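You operate a simulated robot arm through the tools that you are given. There is no shell and no other tool. Be economical: measure what you need, move in short steps, check, and stop when the job is done.

Carry out the task below with a simulated robot arm. There is one attempt and no reset: what you move stays moved.

JOB
Lift the two counters off the coffee stain, then wipe it up.
Fine: stand them in the open blue box; use the grey cloth and put it back.

The check looks at the end state, three seconds after you hand in, the way a careful person would. Anything else that was tipped, shoved, dropped, spilled or broken makes it a failure. Flat cloth is picked up by pressing the open fingertips on it (5 to 10 N) and closing them slowly along it; thin cloth reads only 2 to 8 mm in the jaws.

ROBOT AND FRAMES
A 6-joint arm with a two-finger parallel gripper, fixed in place. Base frame: the origin is at the foot of the arm, x ahead of it, y to its left, z up; the work surface is at about z = 48. Units: cm, degrees, N and s.
With the tool pointing down near the work surface it reaches from about 10 to 60 cm from the base axis. Its first joint turns from -66.0 to 66.0 degrees. Payload 2.45 kg.
The tool frame sits at the grasp point between the pads (the TCP): z along the fingers, y along the line on which they close. The tips reach 2.4 cm beyond it. Largest opening 6.8 cm; finger width 1.7, thickness 1; the body of the gripper, 4 by 7 cm, starts 4.1 cm behind the TCP.
Orientation is that of the tool frame in the base frame, as [roll, pitch, yaw] about the fixed x, y, z axes, in that order (R = Rz(yaw) Ry(pitch) Rx(roll)). With the fingers straight down and closing along the base's y, the tool's x points along the base's -x, its y along +y and its z along -z.

CONTROLS
- The arm moves only by the tool move_arm. Its argument "plan" is text: rows parted by semicolons, each of 7 numbers parted by spaces: the gripper command, from -1 (shut) to 1 (fully open), values between in proportion, then the shift along the tool's x, y, z in cm, then the turn, a rotation vector about the tool's x, y, z in degrees. In form: grip x y z rx ry rz; .... A call has 1 to 12 rows; each row shifts and turns the commanded pose from where the row before left it, along the tool's axes as they then stand. Rows are played at 5 a second. More than 5 cm and 8.6 degrees between two rows, or a gripper value outside its range, and nothing of the call is played. A pose out of reach is approached as far as the arm can. The call stops where the force on the tool passes 50 N (or 10 N more than at its start, if that is more) or the arm is blocked; 0.2 s more then pass. The fingers move at their own pace (about 10.8 cm/s each) and stop on an object; they squeeze with about 35 N. The grip force told is the motor's: it shows also when the fingers shut on nothing. Time passes only in rows, and 0.2 s behind the last, so rows that do not move let the fingers close. It gives the time, the measured TCP pose, the force on the tool (base axes), the opening and the grip force at its end, in the units of the frame above (readings bear some noise), and new pictures: "show" is both (left out), scene, wrist or none.
- Cameras (640 x 400 px; columns grow to the right, rows downward): "scene" is fixed at [17.54, 44.47, 143.49]; the picture's right is [-0.48, -0.88, 0.00], its down [-0.72, 0.39, -0.58] and it looks along [0.51, -0.28, -0.82] (base axes); focal length 356 px, centre (320, 200). "wrist" rides on the gripper at [-3.2, 0, -3.9] in the tool frame; the picture's right is [0.00, -1.00, 0.00], its down [0.97, 0.00, -0.24] and it looks along [0.24, 0.00, 0.97] (tool axes); focal length 218 px, centre (320, 200). There is no depth. A picture from a camera that has moved, and an enlarged one, comes with that camera's place and axes in the base frame and with its lens.
- enlarge(camera, box): a new picture of the part [left, top, right, bottom] of that camera's present view, enlarged. No time passes.
- close_job(): hands the job in; it is judged then, once.

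Go step by step. Nothing tells you positions but the pictures and the camera data: compare them with the known pose of the tool, close in by small moves and look again before you grip or let go. The budget is 120 turns and 150 pictures, counting those below and the enlarged ones. Unless the task says otherwise, let go and move clear before handing in, and close with one line.

The tools are called after "Request:" as name(argument=value, ...) on one line, values as JSON. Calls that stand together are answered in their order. move_arm: Moves the arm, as the interface text tells. Its arguments: {"type":"object","properties":{"plan":{"type":"string"},"show":{"type":"string","enum":["both","scene","wrist","none"]}},"required":["plan"]} The other tools are called the same way: enlarge (camera, box) takes an enlarged picture of a part of a camera's view; close_job () hands the job in.

At the start:

```text
time: 0.0
tcp_pos: [39.64, 16.62, 71.45]
orientation: [180.0, -0.1, 180.0]
ft_force: [-0.3, -0.4, -0.1]
finger_gap: 6.78
grasp_force: 0.0
```

scene: 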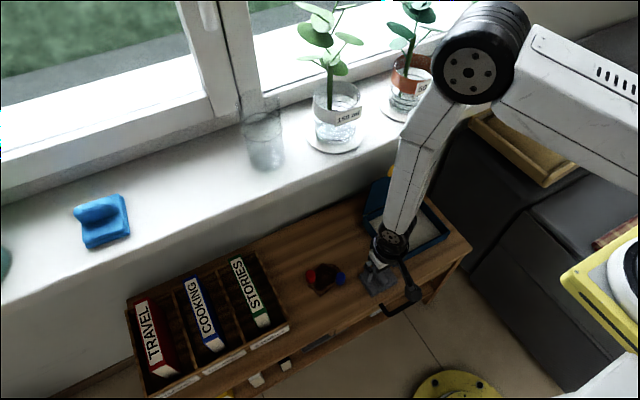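
wrist: 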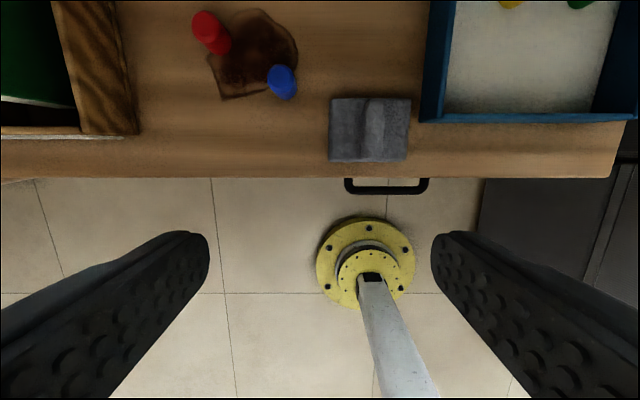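

I see the stain with a red and a blue counter on it, the grey cloth at about (44.7, 10.8), and the open blue box to its right with other counters in it. I'll look closer first.

Request:
enlarge(camera="wrist", box=[170, 0, 430, 170])

Request:
enlarge(camera="scene", box=[270, 160, 480, 320])

```text
2.35 times, centred on (300, 85) of wrist
camera zoom: at [42.93, 16.44, 75.17], right [0.0, -1.0, 0.0], down [-0.97, 0.0, 0.24], along [-0.24, 0.0, -0.97], focal length 514 px, centre (367, 471)
```

zoom: 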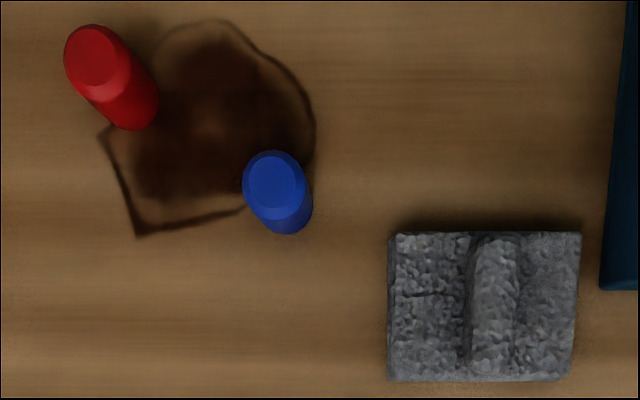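

```text
2.50 times, centred on (375, 240) of scene
camera zoom: at [17.54, 44.47, 143.49], right [-0.48, -0.88, 0.0], down [-0.72, 0.39, -0.58], along [0.51, -0.28, -0.82], focal length 891 px, centre (182, 100)
```

zoom: 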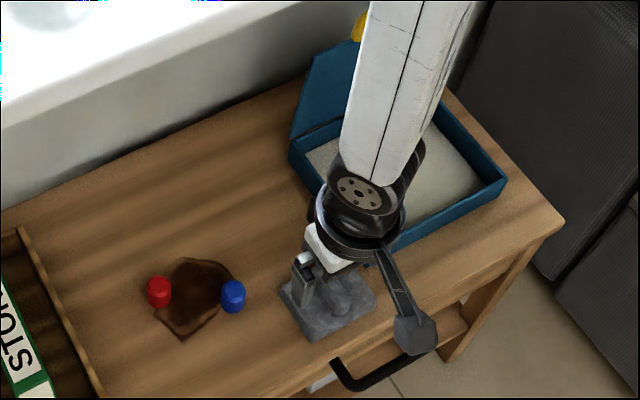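

The blue counter stands at about (49.3, 20.4) and the red at about (54, 27.4), each about 2.6 cm wide. I'll move above and in front of blue and look.

Request:
move_arm(plan="1 -3 1.5 3 0 0 0; 1 -3 1.5 3 0 0 0; 1 -2 0.8 3 0 0 0; 1 0 0 2.5 0 0 0; 1 0 0 0 0 0 0")

```text
time: 1.2
tcp_pos: [47.77, 20.38, 59.8]
orientation: [-180.0, 0.1, 180.0]
ft_force: [-0.5, -0.4, -0.9]
finger_gap: 6.8
grasp_force: 0.0
camera wrist: at [50.91, 20.19, 63.63], right [0.0, -1.0, 0.0], down [-0.97, 0.0, 0.24], along [-0.24, 0.0, -0.97], focal length 218 px, centre (320, 200)
```

scene: 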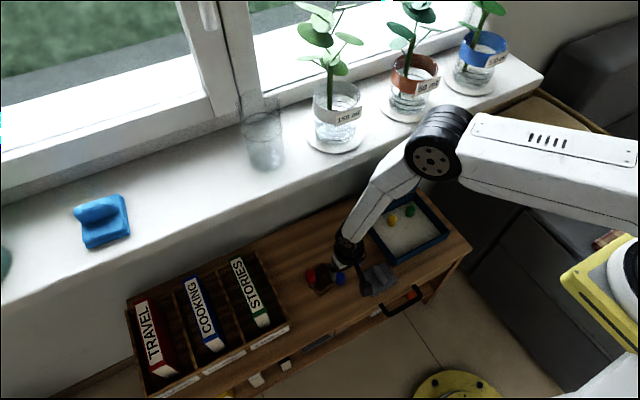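
wrist: 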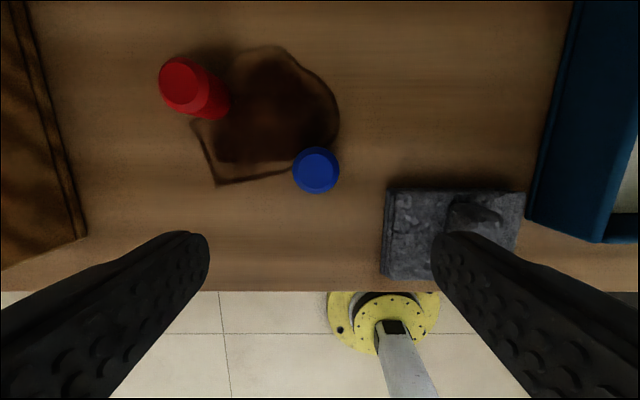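

Blue's base reads (48.9, 20.4). I'll shift over it and come down around it.

Request:
move_arm(plan="1 -1.1 0 2 0 0 0; 1 0 0 3 0 0 0; 1 0 0 2.3 0 0 0; 1 0 0 1.3 0 0 0; 1 0 0 0 0 0 0")

```text
time: 2.4
tcp_pos: [48.77, 20.32, 51.25]
orientation: [-180.0, 0.0, -180.0]
ft_force: [-0.3, 0.2, -0.6]
finger_gap: 6.8
grasp_force: 0.1
camera wrist: at [51.96, 20.25, 55.08], right [0.0, -1.0, 0.0], down [-0.97, 0.0, 0.24], along [-0.24, 0.0, -0.97], focal length 218 px, centre (320, 200)
```

scene: 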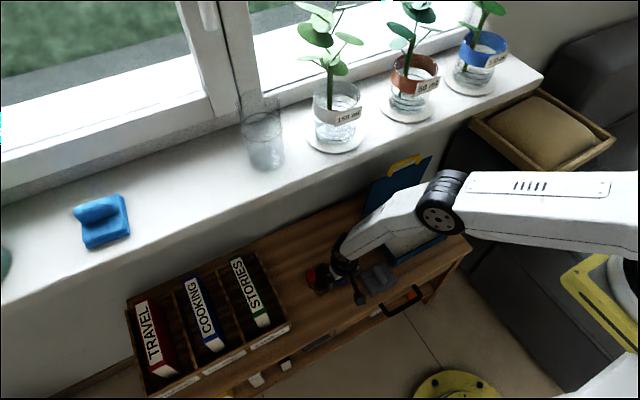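
wrist: 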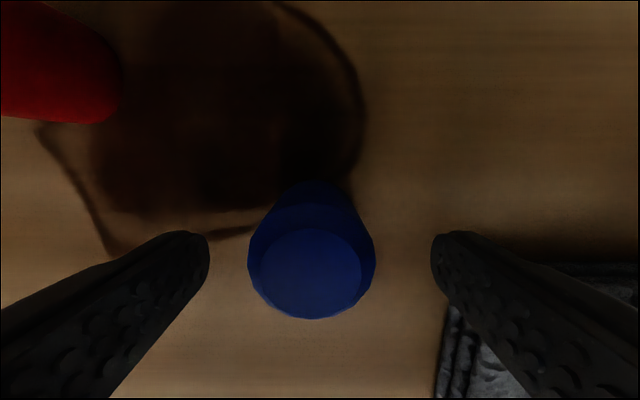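

Blue's axis is about 0.6 cm further out than the TCP. I'll adjust, close, and lift slightly.

Request:
move_arm(plan="1 -0.6 0.15 0.2 0 0 0; 0 0 0 0 0 0 0; -0.3 0 0 0 0 0 0; -1 0 0 0 0 0 0; -1 0 0 0 0 0 0; -1 0 0 0 0 0 0", show="wrist")

```text
time: 3.8
tcp_pos: [49.38, 20.37, 51.05]
orientation: [-180.0, 0.0, 180.0]
ft_force: [-0.6, -0.8, 0.6]
finger_gap: 2.56
grasp_force: 35.0
camera wrist: at [52.58, 20.38, 54.9], right [0.0, -1.0, 0.0], down [-0.97, 0.0, 0.24], along [-0.24, 0.0, -0.97], focal length 218 px, centre (320, 200)
```

wrist: 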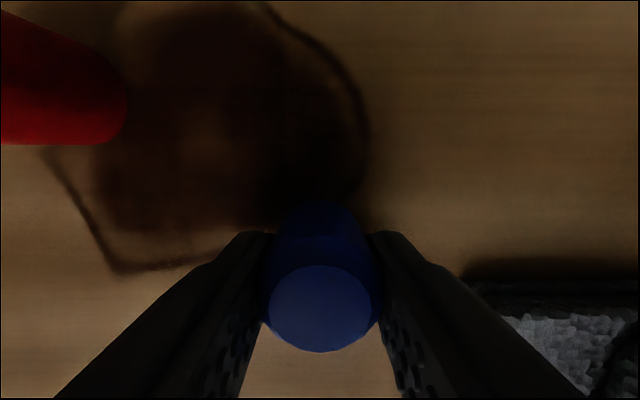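

Gripped at 2.56 cm. I'll lift and carry it towards the box to view the interior.

Request:
move_arm(plan="-1 0 0 -2 0 0 0; -1 0 0 -4 0 0 0; -1 0 0 -4 0 0 0; -1 0 0 -4 0 0 0; -1 1 -4 0 0 0 0; -1 1 -4 0 0 0 0; -1 0 -4 0 0 0 0; -1 0 -4 0 0 0 0; -1 0 0 0 0 0 0")

```text
time: 5.8
tcp_pos: [47.43, 4.39, 65.0]
orientation: [179.9, 0.0, 180.0]
ft_force: [0.3, -1.3, 0.5]
finger_gap: 2.41
grasp_force: 35.3
camera wrist: at [50.61, 4.35, 68.86], right [0.0, -1.0, 0.0], down [-0.97, 0.0, 0.24], along [-0.24, 0.0, -0.97], focal length 218 px, centre (320, 200)
```

scene: 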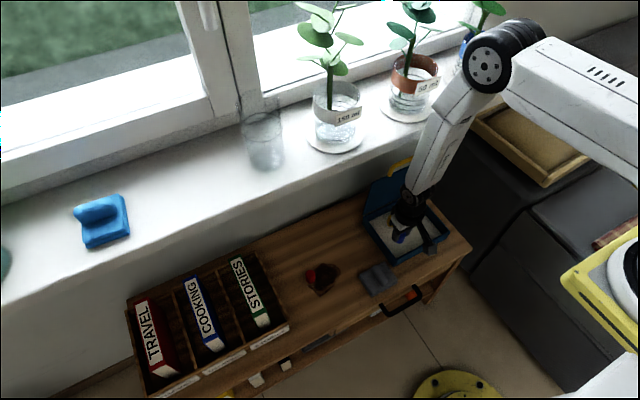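
wrist: 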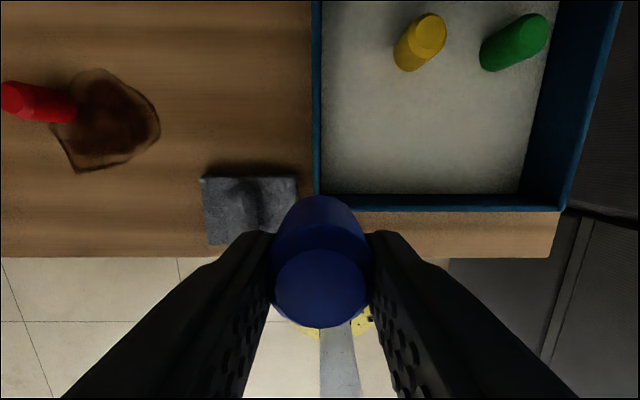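

The box floor spans about x 46–60, y 4.3 to −14.8, with yellow and green at the back. I'll put blue at about (51.5, −1.5), lowering to just above the floor.

Request:
move_arm(plan="-1 -2 -3 0 0 0 0; -1 -2.1 -2.9 0 0 0 0; -1 0 0 4 0 0 0; -1 0 0 4 0 0 0; -1 0 0 3 0 0 0; -1 0 0 0 0 0 0")

```text
time: 7.2
tcp_pos: [51.52, -1.49, 54.14]
orientation: [180.0, 0.0, 180.0]
ft_force: [0.0, 0.1, -0.2]
finger_gap: 2.39
grasp_force: 35.1
camera wrist: at [54.69, -1.55, 57.88], right [0.0, -1.0, 0.0], down [-0.97, 0.0, 0.24], along [-0.24, 0.0, -0.97], focal length 218 px, centre (320, 200)
```

scene: 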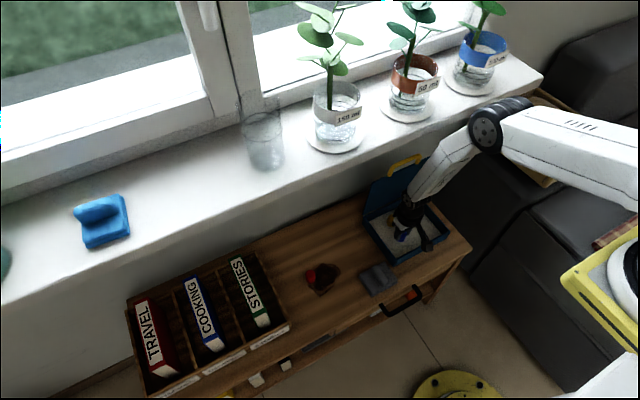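
wrist: 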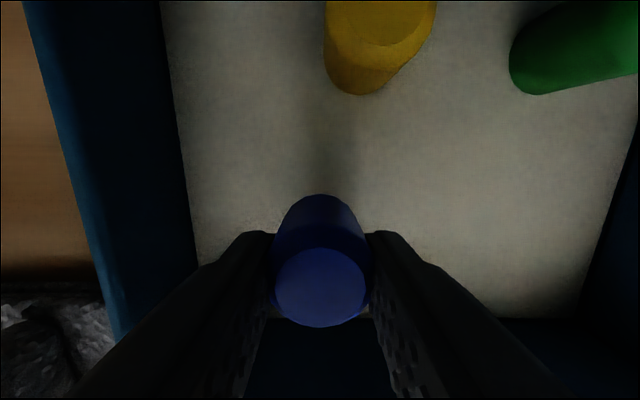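

Blue has slipped down slightly in the jaws but is stable. I'll lower gently until contact.

Request:
move_arm(plan="-1 0 0 0.5 0 0 0; -1 0 0 0.3 0 0 0; -1 0 0 0.3 0 0 0; -1 0 0 0 0 0 0", show="wrist")

```text
time: 8.2
tcp_pos: [51.52, -1.44, 52.93]
orientation: [179.9, 0.0, -180.0]
ft_force: [0.2, -0.4, -0.2]
finger_gap: 2.35
grasp_force: 35.5
camera wrist: at [54.72, -1.55, 56.81], right [0.0, -1.0, 0.0], down [-0.97, 0.0, 0.24], along [-0.24, 0.0, -0.97], focal length 218 px, centre (320, 200)
```

wrist: 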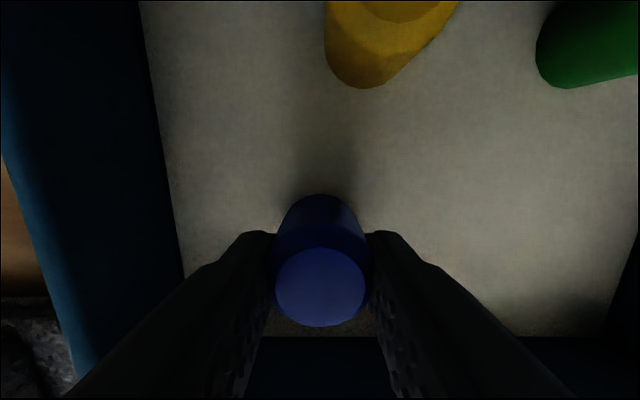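

Request:
move_arm(plan="-1 0 0 0.2 0 0 0; -1 0 0 0.2 0 0 0; -1 0 0 0.2 0 0 0; -1 0 0 0 0 0 0", show="wrist")

```text
time: 9.2
tcp_pos: [51.62, -1.39, 52.52]
orientation: [180.0, 0.0, 180.0]
ft_force: [0.7, 0.1, -1.1]
finger_gap: 2.35
grasp_force: 35.2
camera wrist: at [54.72, -1.52, 56.18], right [0.0, -1.0, 0.0], down [-0.97, 0.0, 0.24], along [-0.24, 0.0, -0.97], focal length 218 px, centre (320, 200)
```

wrist: 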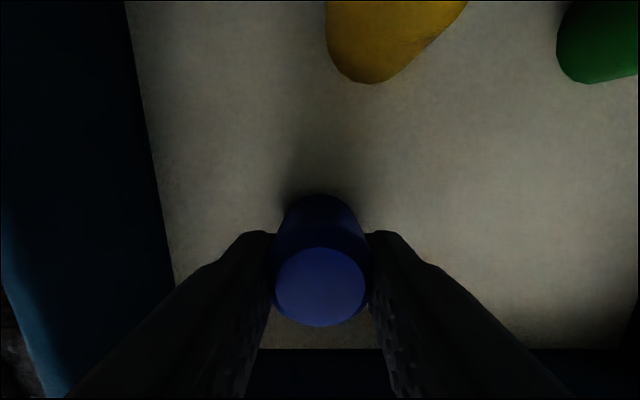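

Request:
move_arm(plan="-1 0 0 0.2 0 0 0; -1 0 0 0.2 0 0 0; -1 0 0 0 0 0 0", show="none")

Request:
move_arm(plan="-1 0 0 0.2 0 0 0; -1 0 0 0 0 0 0", show="wrist")

```text
time: 10.0
tcp_pos: [51.72, -1.41, 52.2]
orientation: [179.9, 0.0, 180.0]
ft_force: [-6.7, 0.8, 18.3]
finger_gap: 2.4
grasp_force: 35.1
stopped in row 3: the force on the tool passed its limit (the readings are from after the stop); the commanded pose is now the measured one
```

```text
time: 10.4
tcp_pos: [51.73, -1.46, 52.1]
orientation: [-180.0, -0.2, 180.0]
ft_force: [-7.3, 1.3, 19.9]
finger_gap: 2.43
grasp_force: 35.0
stopped in row 2: the force on the tool passed its limit (the readings are from after the stop); the commanded pose is now the measured one
camera wrist: at [54.96, -1.52, 55.98], right [0.0, -1.0, 0.0], down [-0.97, 0.0, 0.24], along [-0.24, 0.0, -0.97], focal length 218 px, centre (320, 200)
```

wrist: 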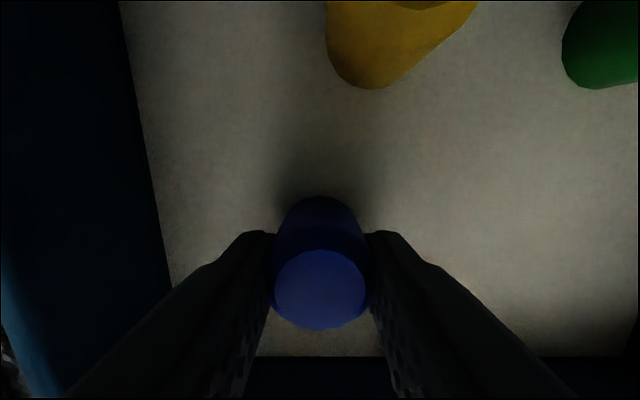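

Contact reached. I'll ease up a hair, open partly, and look.

Request:
move_arm(plan="-1 0 0 -0.12 0 0 0; -0.2 0 0 0 0 0 0; 0.1 0 0 0 0 0 0; 0.3 0 0 0 0 0 0; 0.3 0 0 0 0 0 0", show="wrist")

Request:
move_arm(plan="0.3 0 0 -2 0 0 0; 0.3 0 0 -4 0 0 0; 0.3 0 0 -4 0 0 0; 0.3 0 0 -3 0 0 0; 0.3 0 0 0 0 0 0")

```text
time: 11.6
tcp_pos: [51.69, -1.42, 52.27]
orientation: [180.0, -0.1, 180.0]
ft_force: [0.3, -0.5, 0.3]
finger_gap: 4.41
grasp_force: 0.0
camera wrist: at [54.96, -1.55, 56.04], right [0.0, -1.0, 0.0], down [-0.97, 0.0, 0.24], along [-0.24, 0.0, -0.97], focal length 218 px, centre (320, 200)
```

wrist: 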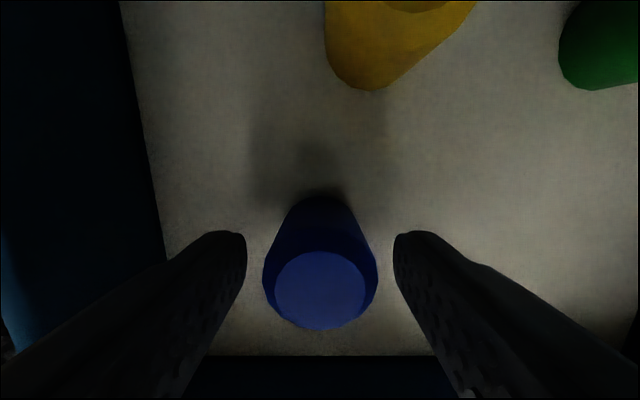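

```text
time: 12.8
tcp_pos: [51.93, -1.51, 65.34]
orientation: [-179.9, -0.2, -179.9]
ft_force: [0.0, 0.1, 0.0]
finger_gap: 4.42
grasp_force: 0.1
camera wrist: at [55.05, -1.47, 69.07], right [0.0, -1.0, 0.0], down [-0.97, 0.0, 0.24], along [-0.24, 0.0, -0.97], focal length 218 px, centre (320, 200)
```

scene: 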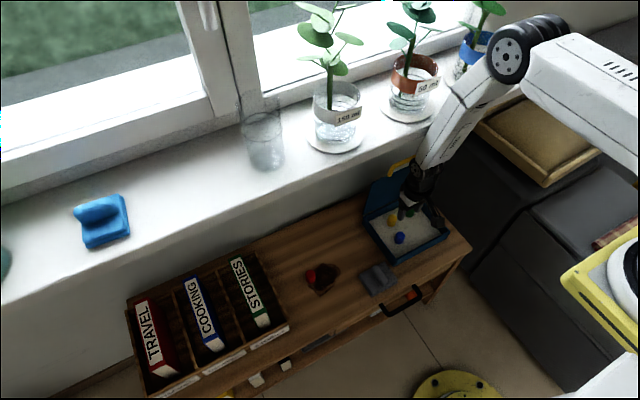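
wrist: 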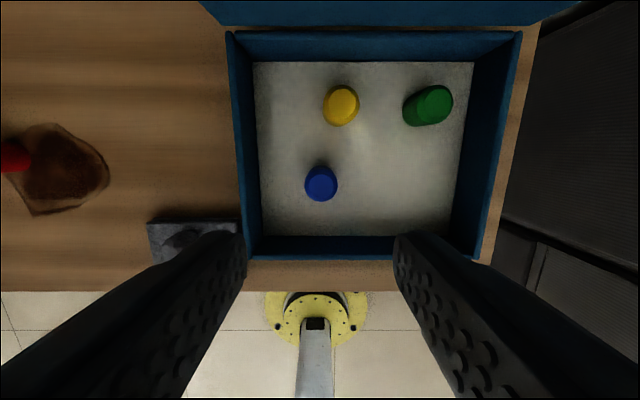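

Blue stands upright in the box. Now over to the red counter at about (53.8, 27.4), near the reach limit.

Request:
move_arm(plan="1 0 4.8 0 0 0 0; 1 0 4.8 0 0 0 0; 1 0 4.8 0 0 0 0; 1 0 4.8 0 0 0 0; 1 0 4.8 0 0 0 0; 1 -0.5 4.8 1 0 0 0; 1 -0.6 0 4 0 0 0; 1 0 0 3 0 0 0; 1 0 0 0 0 0 0")

```text
time: 14.8
tcp_pos: [52.88, 27.31, 57.16]
orientation: [180.0, -0.2, -180.0]
ft_force: [-0.6, -0.6, 0.1]
finger_gap: 6.8
grasp_force: 0.0
camera wrist: at [56.0, 27.28, 61.02], right [0.0, -1.0, 0.0], down [-0.97, 0.0, 0.24], along [-0.24, 0.0, -0.97], focal length 218 px, centre (320, 200)
```

scene: 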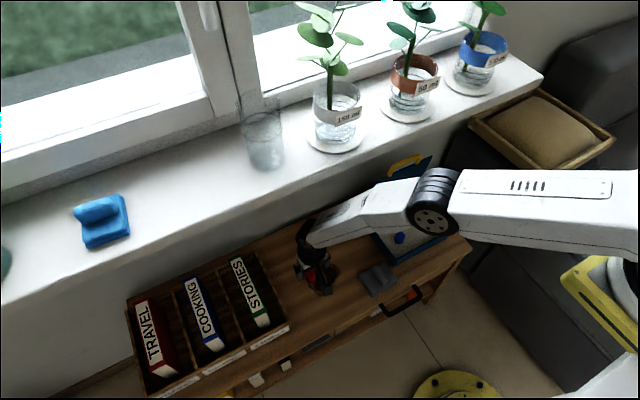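
wrist: 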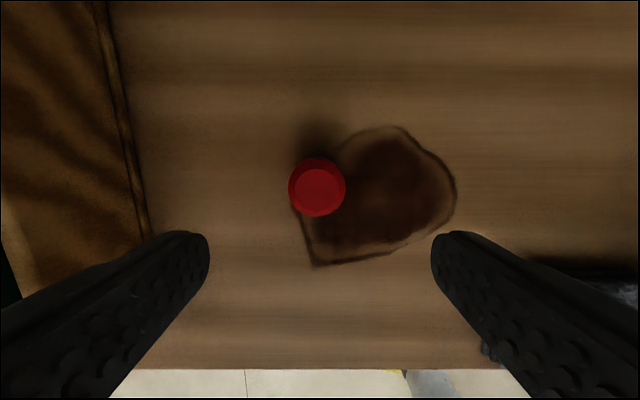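

Red is centred near (54.0, 27.5). Coming down around it.

Request:
move_arm(plan="1 -0.6 0.15 2 0 0 0; 1 -0.5 0 2 0 0 0; 1 0 0 1.5 0 0 0; 1 0 0 0.6 0 0 0; 1 0 0 0 0 0 0", show="wrist")

```text
time: 16.0
tcp_pos: [52.18, 26.43, 53.75]
orientation: [180.0, -0.1, -180.0]
ft_force: [0.9, -0.2, -0.2]
finger_gap: 6.82
grasp_force: 0.1
out of reach, approached as far as the arm can: row 2, 3, 4
camera wrist: at [55.26, 26.4, 57.57], right [0.0, -1.0, 0.0], down [-0.97, 0.0, 0.24], along [-0.24, 0.0, -0.97], focal length 218 px, centre (320, 200)
```

wrist: 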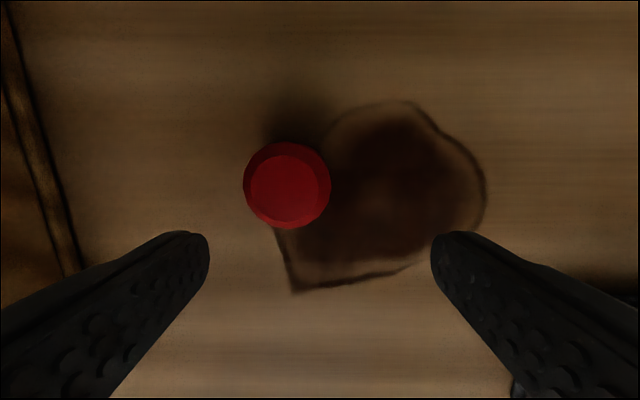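

Straight down is out of reach at this radius. I'll back up, align the tool radially (yaw ~27°) and lean the fingers outward.

Request:
move_arm(plan="1 1.5 -0.5 -3 0 0 0; 1 0 0 -3 0 0 0; 1 0 0 0 0 0 -7; 1 0 0 0 0 0 -7; 1 0 0 0 0 0 -7; 1 0 0 0 0 0 -6; 1 0 0 0 0 -6 0; 1 0 0 0 0 -6 0; 1 0 0 0 0 -6 0; 1 0 0 0 0 0 0")

```text
time: 18.2
tcp_pos: [50.35, 26.25, 59.8]
orientation: [178.9, 13.8, -152.9]
ft_force: [0.3, 0.3, 0.2]
finger_gap: 6.78
grasp_force: 0.1
out of reach, approached as far as the arm can: row 9
camera wrist: at [52.38, 27.11, 64.2], right [0.46, -0.89, -0.02], down [-0.89, -0.46, 0.0], along [-0.01, 0.02, -1.0], focal length 218 px, centre (320, 200)
```

scene: 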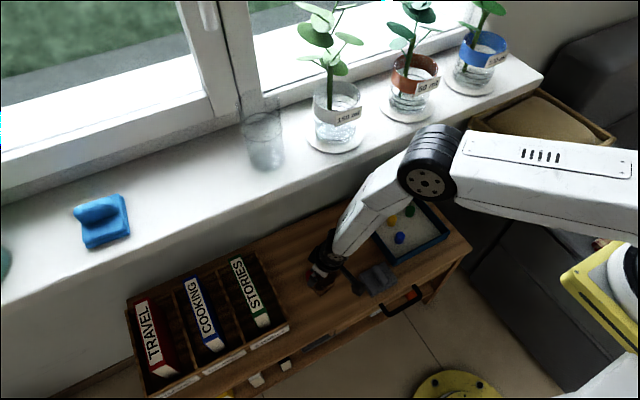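
wrist: 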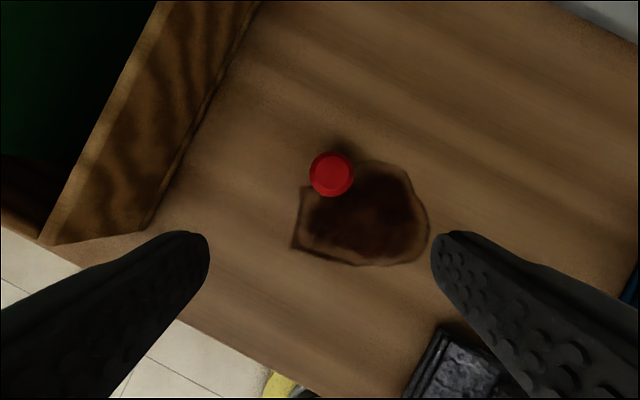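

Tilt reached 13.8°. I'll move outward above the red counter (about (54.2, 27.6)) with this lean and see what the arm allows.

Request:
move_arm(plan="1 -1.5 -0.3 1.2 0 0 0; 1 -1.4 -0.25 1.3 0 0 0; 1 0 0 1.3 0 0 0; 1 0 0 1.3 0 0 0; 1 0 0 0 0 0 0")

```text
time: 19.4
tcp_pos: [53.07, 27.0, 55.98]
orientation: [179.7, 14.6, -153.1]
ft_force: [1.2, 0.2, 0.2]
finger_gap: 6.78
grasp_force: 0.0
out of reach, approached as far as the arm can: row 1
camera wrist: at [54.99, 27.81, 60.55], right [0.46, -0.89, 0.0], down [-0.89, -0.46, -0.01], along [0.01, 0.01, -1.0], focal length 218 px, centre (320, 200)
```

scene: 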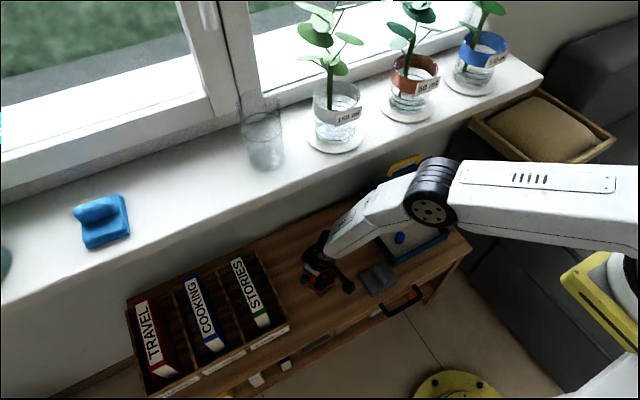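
wrist: 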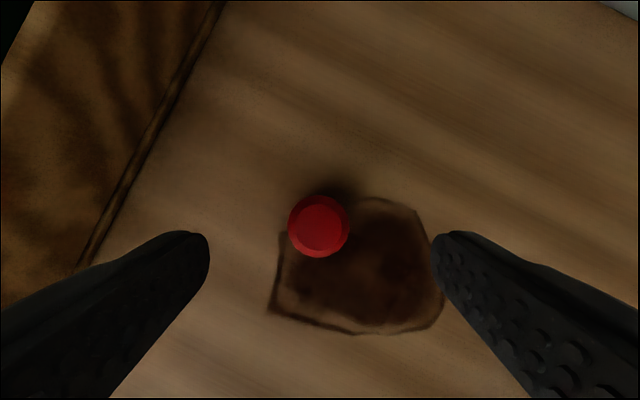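

Red is centred at about (53.9, 27.3). Descending along the tool axis around it.

Request:
move_arm(plan="1 0.2 -0.05 2 0 0 0; 1 0.2 -0.05 1.5 0 0 0; 1 0 0 1 0 0 0; 1 0 0 0 0 0 0", show="wrist")

```text
time: 20.4
tcp_pos: [53.84, 27.18, 51.63]
orientation: [179.7, 14.5, -153.0]
ft_force: [-0.1, -0.1, -0.4]
finger_gap: 6.81
grasp_force: 0.1
camera wrist: at [55.69, 28.09, 56.17], right [0.46, -0.89, 0.0], down [-0.89, -0.46, -0.01], along [0.01, 0.01, -1.0], focal length 218 px, centre (320, 200)
```

wrist: 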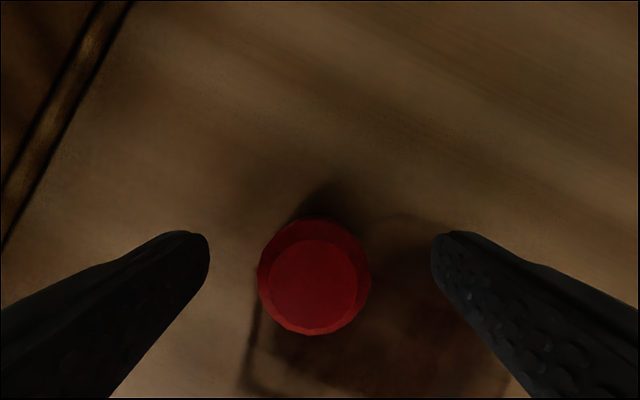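

Request:
move_arm(plan="1 -0.1 0.13 0.7 0 0 0; 0 0 0 0 0 0 0; -0.3 0 0 0 0 0 0; -1 0 0 0 0 0 0; -1 0 0 0 0 0 0; -1 0 0 0 0 0 0", show="wrist")

```text
time: 21.8
tcp_pos: [53.62, 27.31, 51.45]
orientation: [179.7, 14.6, -153.0]
ft_force: [0.2, 0.1, -0.2]
finger_gap: 2.63
grasp_force: 35.1
out of reach, approached as far as the arm can: row 1
camera wrist: at [55.56, 28.17, 55.92], right [0.46, -0.89, 0.0], down [-0.89, -0.46, -0.01], along [0.01, 0.01, -1.0], focal length 218 px, centre (320, 200)
```

wrist: 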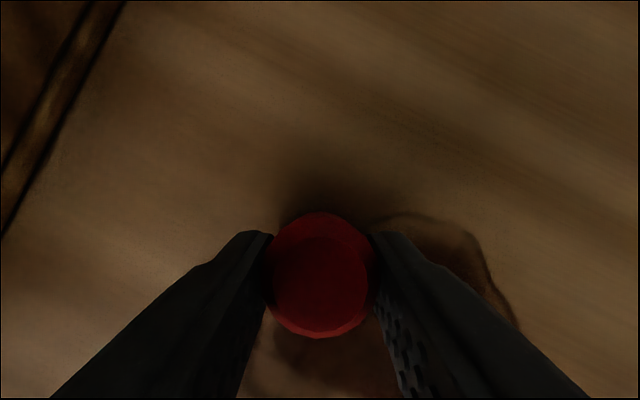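

Gripped. Lifting straight up gently and checking for slip.

Request:
move_arm(plan="-1 -0.2 0 -0.8 0 0 0; -1 -0.2 0 -1 0 0 0; -1 0 0 -2 0 0 0; -1 0 0 -2.5 0 0 0; -1 0 0 0 0 0 0")

```text
time: 23.0
tcp_pos: [52.58, 26.82, 57.55]
orientation: [179.7, 14.6, -153.0]
ft_force: [-0.1, -0.6, 0.2]
finger_gap: 2.6
grasp_force: 34.9
camera wrist: at [54.52, 27.65, 62.09], right [0.46, -0.89, 0.0], down [-0.89, -0.46, -0.01], along [0.01, 0.01, -1.0], focal length 218 px, centre (320, 200)
```

scene: 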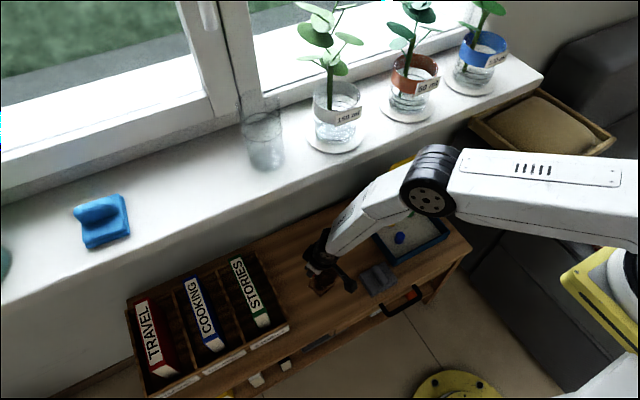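
wrist: 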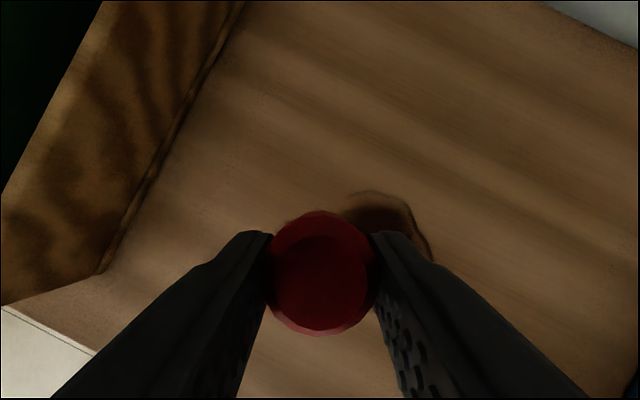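

Held without slip. I'll swing it over to the box along an arc, keeping the lean.

Request:
move_arm(plan="-1 0 0 -2.5 0 0 0; -1 0.4 -3.45 -0.3 0.88 0 3.39; -1 0.4 -3.45 -0.3 0.88 0 3.39; -1 0.4 -3.45 -0.3 0.88 0 3.39; -1 0.4 -3.45 -0.3 0.88 0 3.39; -1 0.4 -3.45 -0.3 0.88 0 3.39; -1 0.4 -3.45 -0.3 0.88 0 3.39; -1 0.4 -3.45 -0.3 0.88 0 3.39; -1 0.4 -3.45 -0.3 0.88 0 3.39; -1 0 0 0 0 0 0")

```text
time: 25.2
tcp_pos: [54.0, 4.92, 61.41]
orientation: [179.8, 14.5, 178.4]
ft_force: [0.5, 0.1, -0.8]
finger_gap: 2.61
grasp_force: 34.7
out of reach, approached as far as the arm can: row 4, 7, 8, 9
camera wrist: at [56.13, 4.74, 65.98], right [-0.02, -1.0, 0.0], down [-1.0, 0.02, -0.01], along [0.01, 0.0, -1.0], focal length 218 px, centre (320, 200)
```

scene: 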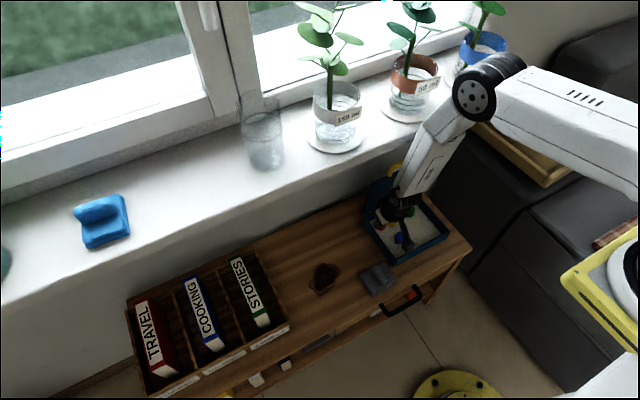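
wrist: 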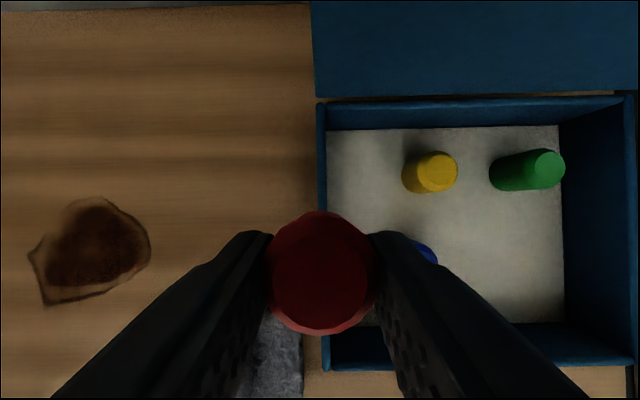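

Request:
move_arm(plan="-1 0.2 -3.2 0 0 0 0; -1 0.2 -3.2 0 0 0 0; -1 0.2 -3.2 0 0 0 0; -1 0.2 -3.2 0 0 0 0; -1 0 0 0 0 0 0")

```text
time: 26.4
tcp_pos: [52.99, 4.64, 61.49]
orientation: [-179.8, 14.4, 178.7]
ft_force: [0.1, 0.5, -0.6]
finger_gap: 2.59
grasp_force: 35.0
out of reach, approached as far as the arm can: row 1, 2, 3, 4
camera wrist: at [55.2, 4.57, 65.95], right [-0.02, -1.0, 0.0], down [-1.0, 0.02, -0.01], along [0.01, 0.0, -1.0], focal length 218 px, centre (320, 200)
```

scene: 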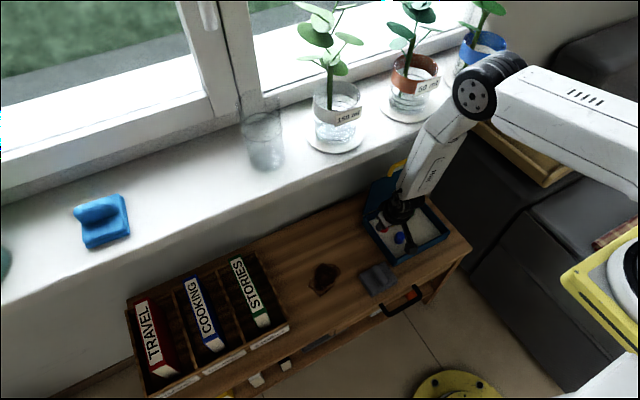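
wrist: 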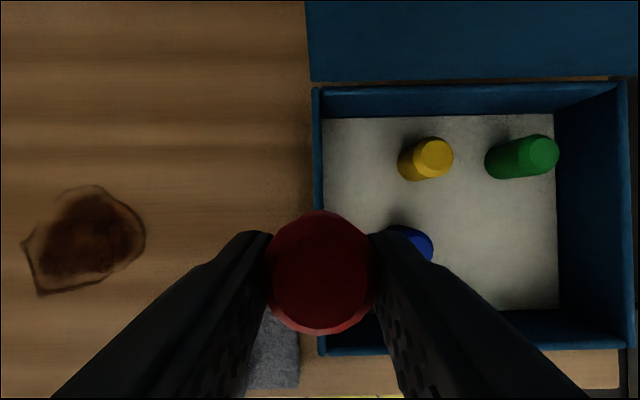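

The lean limit blocks sideways motion here; I'll reduce the lean temporarily, go across, and restore as much as possible when low.

Request:
move_arm(plan="-1 0 0 0 0 6 0; -1 0 0 0 0 6 0; -1 0 -3.2 0 0 0 0; -1 0 -3.2 0 0 0 0; -1 0 -3.2 0 0 0 0; -1 0 -3.2 0 0 0 0; -1 0 0 0 0 0 0", show="wrist")

```text
time: 28.0
tcp_pos: [47.88, 1.44, 61.71]
orientation: [179.8, 2.4, 179.2]
ft_force: [-0.1, 0.5, 0.1]
finger_gap: 2.6
grasp_force: 34.6
out of reach, approached as far as the arm can: row 2, 3, 4, 5
camera wrist: at [50.91, 1.32, 65.79], right [-0.02, -1.0, 0.0], down [-0.98, 0.01, 0.2], along [-0.2, 0.01, -0.98], focal length 218 px, centre (320, 200)
```

wrist: 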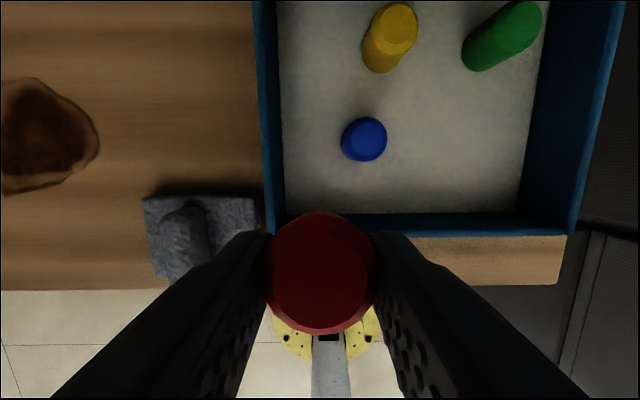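

Request:
move_arm(plan="-1 -1.5 -2.5 0 0 0 0; -1 -1.5 -2.5 0 0 0 0; -1 -1.5 -2.4 1 0 0 0; -1 0 -2 2 0 0 0; -1 0 0 0 0 0 0", show="wrist")

```text
time: 29.2
tcp_pos: [50.27, -7.83, 59.24]
orientation: [178.9, 3.0, 179.1]
ft_force: [-0.5, 0.8, 0.9]
finger_gap: 2.6
grasp_force: 35.6
out of reach, approached as far as the arm can: row 2, 3, 4
camera wrist: at [53.18, -8.1, 63.13], right [-0.02, -1.0, -0.02], down [-0.98, 0.01, 0.19], along [-0.19, 0.02, -0.98], focal length 218 px, centre (320, 200)
```

wrist: 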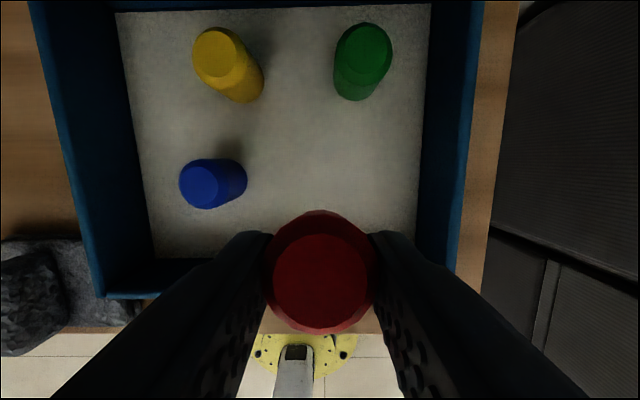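

Request:
move_arm(plan="-1 -1 0 1 0 0 0; -1 -1 0 1.5 0 0 0; -1 -1 0 1.5 0 0 0; -1 0 0 0 0 0 0; -1 0 0 0 0 -4 0; -1 0 0 0 0 -4 0; -1 0 0 0 0 0 0", show="wrist")

```text
time: 30.8
tcp_pos: [50.41, -7.43, 55.97]
orientation: [179.2, 6.5, 179.0]
ft_force: [-0.6, 0.2, -0.7]
finger_gap: 2.61
grasp_force: 35.0
out of reach, approached as far as the arm can: row 1, 2, 3, 6
camera wrist: at [53.12, -7.58, 60.21], right [-0.02, -1.0, -0.01], down [-0.99, 0.01, 0.13], along [-0.13, 0.02, -0.99], focal length 218 px, centre (320, 200)
```

wrist: 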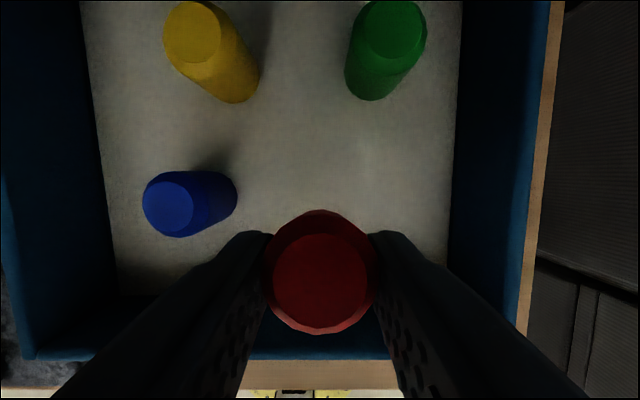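

Request:
move_arm(plan="-1 0 0 1.2 0 0 0; -1 0 0 1 0 0 0; -1 -0.7 0 0 0 0 0; -1 -0.7 0 0 0 0 0; -1 0 0 0 0 -4 0; -1 0 0 0 0 -4 0; -1 0 0 0 0 0 0", show="wrist")

```text
time: 32.4
tcp_pos: [51.99, -6.86, 54.94]
orientation: [177.4, 8.4, 179.0]
ft_force: [0.0, -0.2, -0.8]
finger_gap: 2.59
grasp_force: 34.8
out of reach, approached as far as the arm can: row 1, 5, 6
camera wrist: at [54.53, -7.19, 59.27], right [-0.01, -1.0, -0.05], down [-1.0, 0.01, 0.1], along [-0.1, 0.05, -0.99], focal length 218 px, centre (320, 200)
```

wrist: 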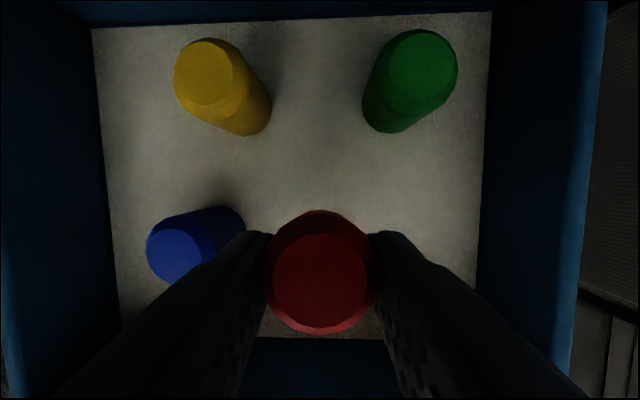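

Request:
move_arm(plan="-1 0 -0.9 0 -2.6 0 0; -1 0 0 1 0 0 0; -1 -0.3 0 0.9 0 0 0; -1 0 0 0 0 -3 0; -1 0 0 0 0 -3 0; -1 0 0 0 0 0 0", show="wrist")

```text
time: 33.8
tcp_pos: [52.53, -7.4, 53.14]
orientation: [173.9, 11.3, 178.7]
ft_force: [-0.2, -0.6, 0.1]
finger_gap: 2.61
grasp_force: 34.9
out of reach, approached as far as the arm can: row 5
camera wrist: at [54.9, -7.89, 57.49], right [0.0, -0.99, -0.1], down [-1.0, 0.0, 0.04], along [-0.04, 0.1, -0.99], focal length 218 px, centre (320, 200)
```

wrist: 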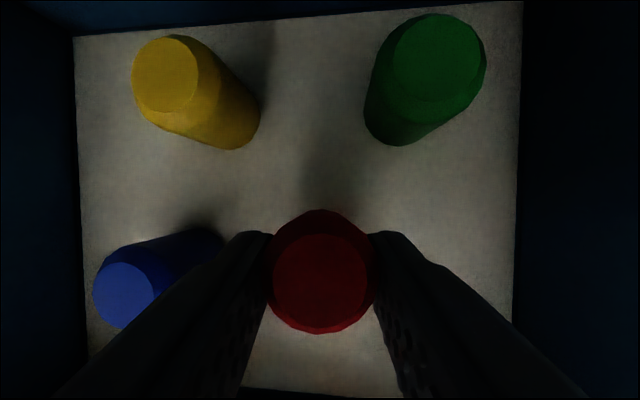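

Roll correction went the wrong way; fixing it with +6°, and regaining a little more lean.

Request:
move_arm(plan="-1 0 0 0 3 0 0; -1 0 0 0 3 0 0; -1 0 0 0.4 0 0 0; -1 0 0 0 0 -3 0; -1 0 0 0 0 0 0", show="wrist")

```text
time: 35.0
tcp_pos: [52.64, -7.52, 52.76]
orientation: [179.4, 11.8, 178.8]
ft_force: [0.5, -1.2, -0.6]
finger_gap: 2.61
grasp_force: 34.8
camera wrist: at [54.84, -7.61, 57.1], right [-0.02, -1.0, -0.01], down [-1.0, 0.02, 0.04], along [-0.04, 0.01, -1.0], focal length 218 px, centre (320, 200)
```

wrist: 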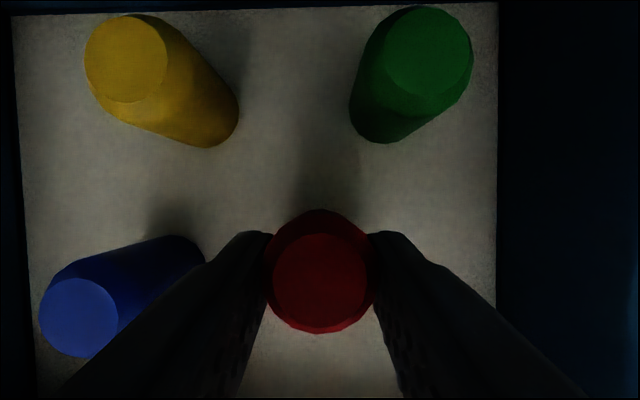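

Request:
move_arm(plan="-1 0 0 0.2 0 -1.5 0; -1 0 0 0.2 0 -1 0; -1 0 0 0.15 0 0 0; -1 0 0 0 0 0 0", show="none")

Request:
move_arm(plan="-1 0 0 0.15 0 0 0; -1 0 0 0.15 0 0 0; -1 0 0 0 0 0 0", show="wrist")

```text
time: 36.0
tcp_pos: [52.4, -7.23, 52.34]
orientation: [178.7, 13.3, 178.6]
ft_force: [-0.2, 0.1, -0.7]
finger_gap: 2.62
grasp_force: 35.1
out of reach, approached as far as the arm can: row 1
```

```text
time: 36.8
tcp_pos: [52.61, -7.27, 52.11]
orientation: [178.8, 13.3, 178.7]
ft_force: [-0.5, -0.9, 0.3]
finger_gap: 2.59
grasp_force: 35.2
camera wrist: at [54.79, -7.46, 56.51], right [-0.02, -1.0, -0.02], down [-1.0, 0.02, 0.01], along [-0.01, 0.02, -1.0], focal length 218 px, centre (320, 200)
```

wrist: 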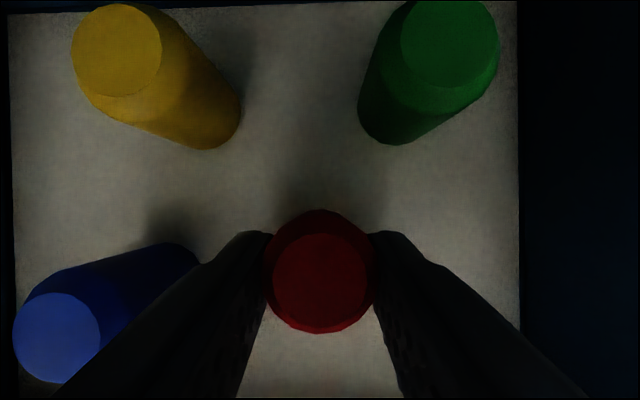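

Lean nearly matches the pick (13.3° vs 14.6°). Lowering the last millimetres.

Request:
move_arm(plan="-1 0 0 0.15 0 0 0; -1 0 0 0.1 0 0 0; -1 0 0 0 0 0 0", show="none")

Request:
move_arm(plan="-1 0 0 0.1 0 0 0; -1 0 0 0 0 0 0", show="none")

```text
time: 37.6
tcp_pos: [52.66, -7.24, 51.89]
orientation: [178.7, 13.5, 178.7]
ft_force: [-6.5, 0.5, 25.2]
finger_gap: 2.62
grasp_force: 35.1
```

```text
time: 38.2
tcp_pos: [52.82, -7.24, 51.88]
orientation: [178.6, 13.6, 178.8]
ft_force: [-2.3, 1.2, 30.0]
finger_gap: 2.64
grasp_force: 35.4
```

Contact. Releasing gently, then lifting clear along the tool axis.

Request:
move_arm(plan="-1 0 0 -0.15 0 0 0; -0.2 0 0 0 0 0 0; 0.05 0 0 0 0 0 0; 0.15 0 0 0 0 0 0; 0.15 0 0 0 0 0 0", show="wrist")

```text
time: 39.4
tcp_pos: [52.59, -7.38, 51.85]
orientation: [178.7, 13.3, 178.7]
ft_force: [-0.1, -0.3, 0.4]
finger_gap: 3.9
grasp_force: 0.1
camera wrist: at [54.82, -7.46, 56.33], right [-0.02, -1.0, -0.02], down [-1.0, 0.02, 0.01], along [-0.01, 0.02, -1.0], focal length 218 px, centre (320, 200)
```

wrist: 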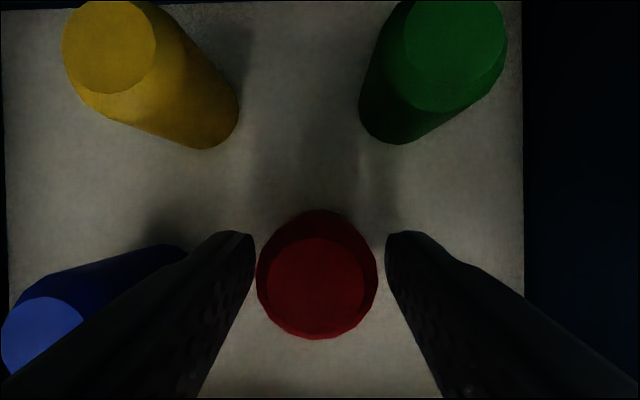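

Request:
move_arm(plan="0.15 0 0 -0.8 0 1 0; 0.15 0 0 -1 0 2 0; 0.15 0 0 -1.2 0 3 0; 0.15 0 0 -2 0 4 0; 0.15 0 0 -3 0 3 0; 0.15 0 0 -3 0 0 0; 0.15 0 0 0 0 0 0")

```text
time: 41.0
tcp_pos: [51.61, -7.24, 60.56]
orientation: [178.2, 3.6, 179.0]
ft_force: [0.6, -0.3, -0.1]
finger_gap: 3.91
grasp_force: 0.1
out of reach, approached as far as the arm can: row 2, 3, 4
camera wrist: at [54.62, -7.47, 64.55], right [-0.02, -1.0, -0.03], down [-0.98, 0.01, 0.18], along [-0.18, 0.03, -0.98], focal length 218 px, centre (320, 200)
```

scene: 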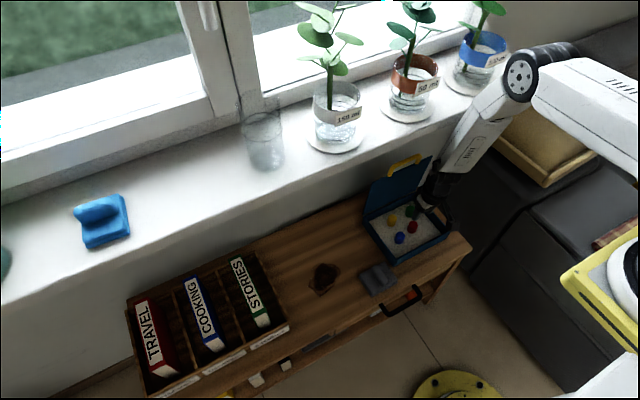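
wrist: 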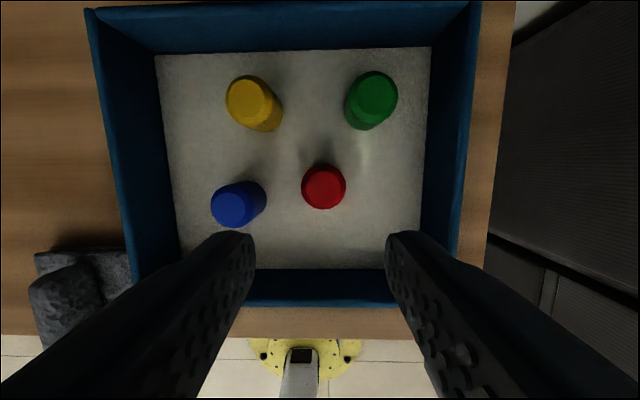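

Both counters stand in the box. Next I level the tool and go above the cloth to examine it.

Request:
move_arm(plan="0.15 0 0 -2 1.8 3.6 -1; 0.3 1.5 3.6 0 0 0 0; 0.6 1.8 3.6 0 0 0 0; 1 1.8 3.6 0 0 0 0; 1 1.8 3.6 0 0 0 0; 1 1.8 3.6 0 0 0 0; 1 0 0 3 0 0 0; 1 0 0 0 0 0 0")

```text
time: 42.8
tcp_pos: [43.79, 8.68, 60.49]
orientation: [-179.6, -0.3, -180.0]
ft_force: [-0.5, -0.5, -0.6]
finger_gap: 6.79
grasp_force: 0.0
out of reach, approached as far as the arm can: row 1, 2, 3, 4, 6, 7
camera wrist: at [47.01, 8.59, 64.3], right [0.0, -1.0, 0.01], down [-0.97, 0.0, 0.25], along [-0.25, -0.01, -0.97], focal length 218 px, centre (320, 200)
```

scene: 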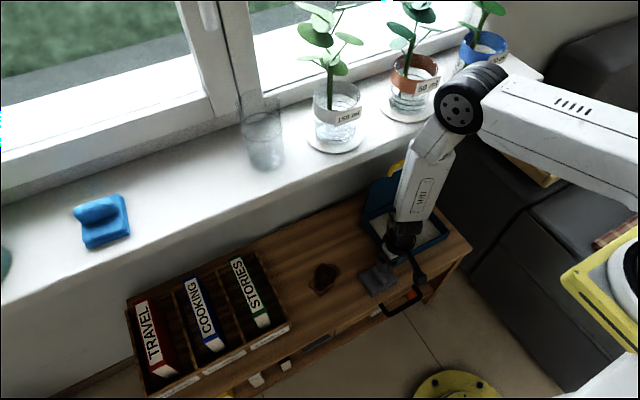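
wrist: 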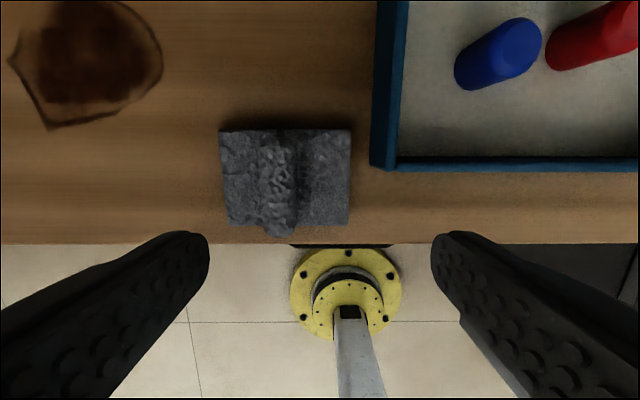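

Request:
enlarge(camera="wrist", box=[200, 110, 370, 250])

Request:
enlarge(camera="scene", box=[290, 240, 420, 320])

```text
2.86 times, centred on (285, 180) of wrist
camera zoom: at [47.01, 8.59, 64.3], right [0.0, -1.0, 0.01], down [-0.97, 0.0, 0.25], along [-0.25, -0.01, -0.97], focal length 624 px, centre (420, 257)
```

zoom: 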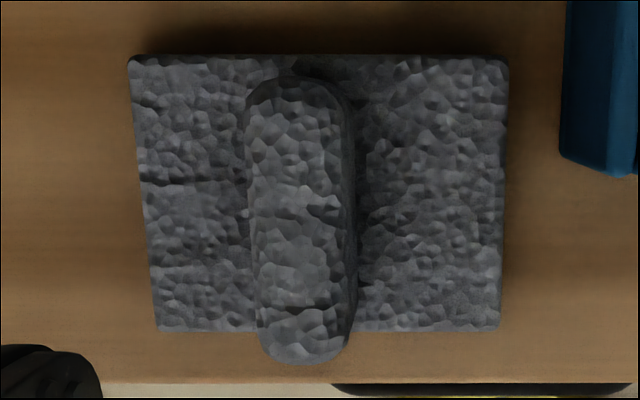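

```text
4.92 times, centred on (355, 280) of scene
camera zoom: at [17.53, 44.47, 143.49], right [-0.48, -0.88, 0.0], down [-0.72, 0.39, -0.58], along [0.51, -0.28, -0.82], focal length 1754 px, centre (148, -194)
```

zoom: 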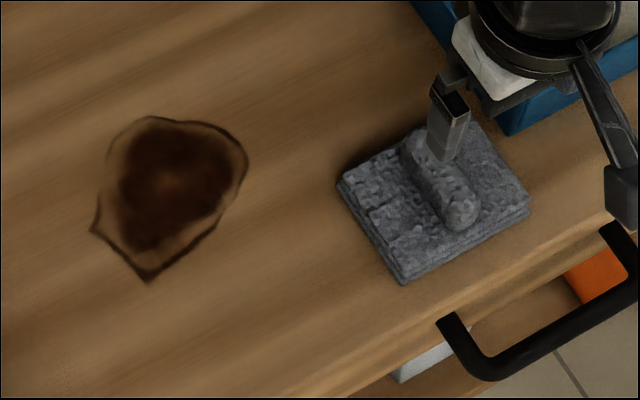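

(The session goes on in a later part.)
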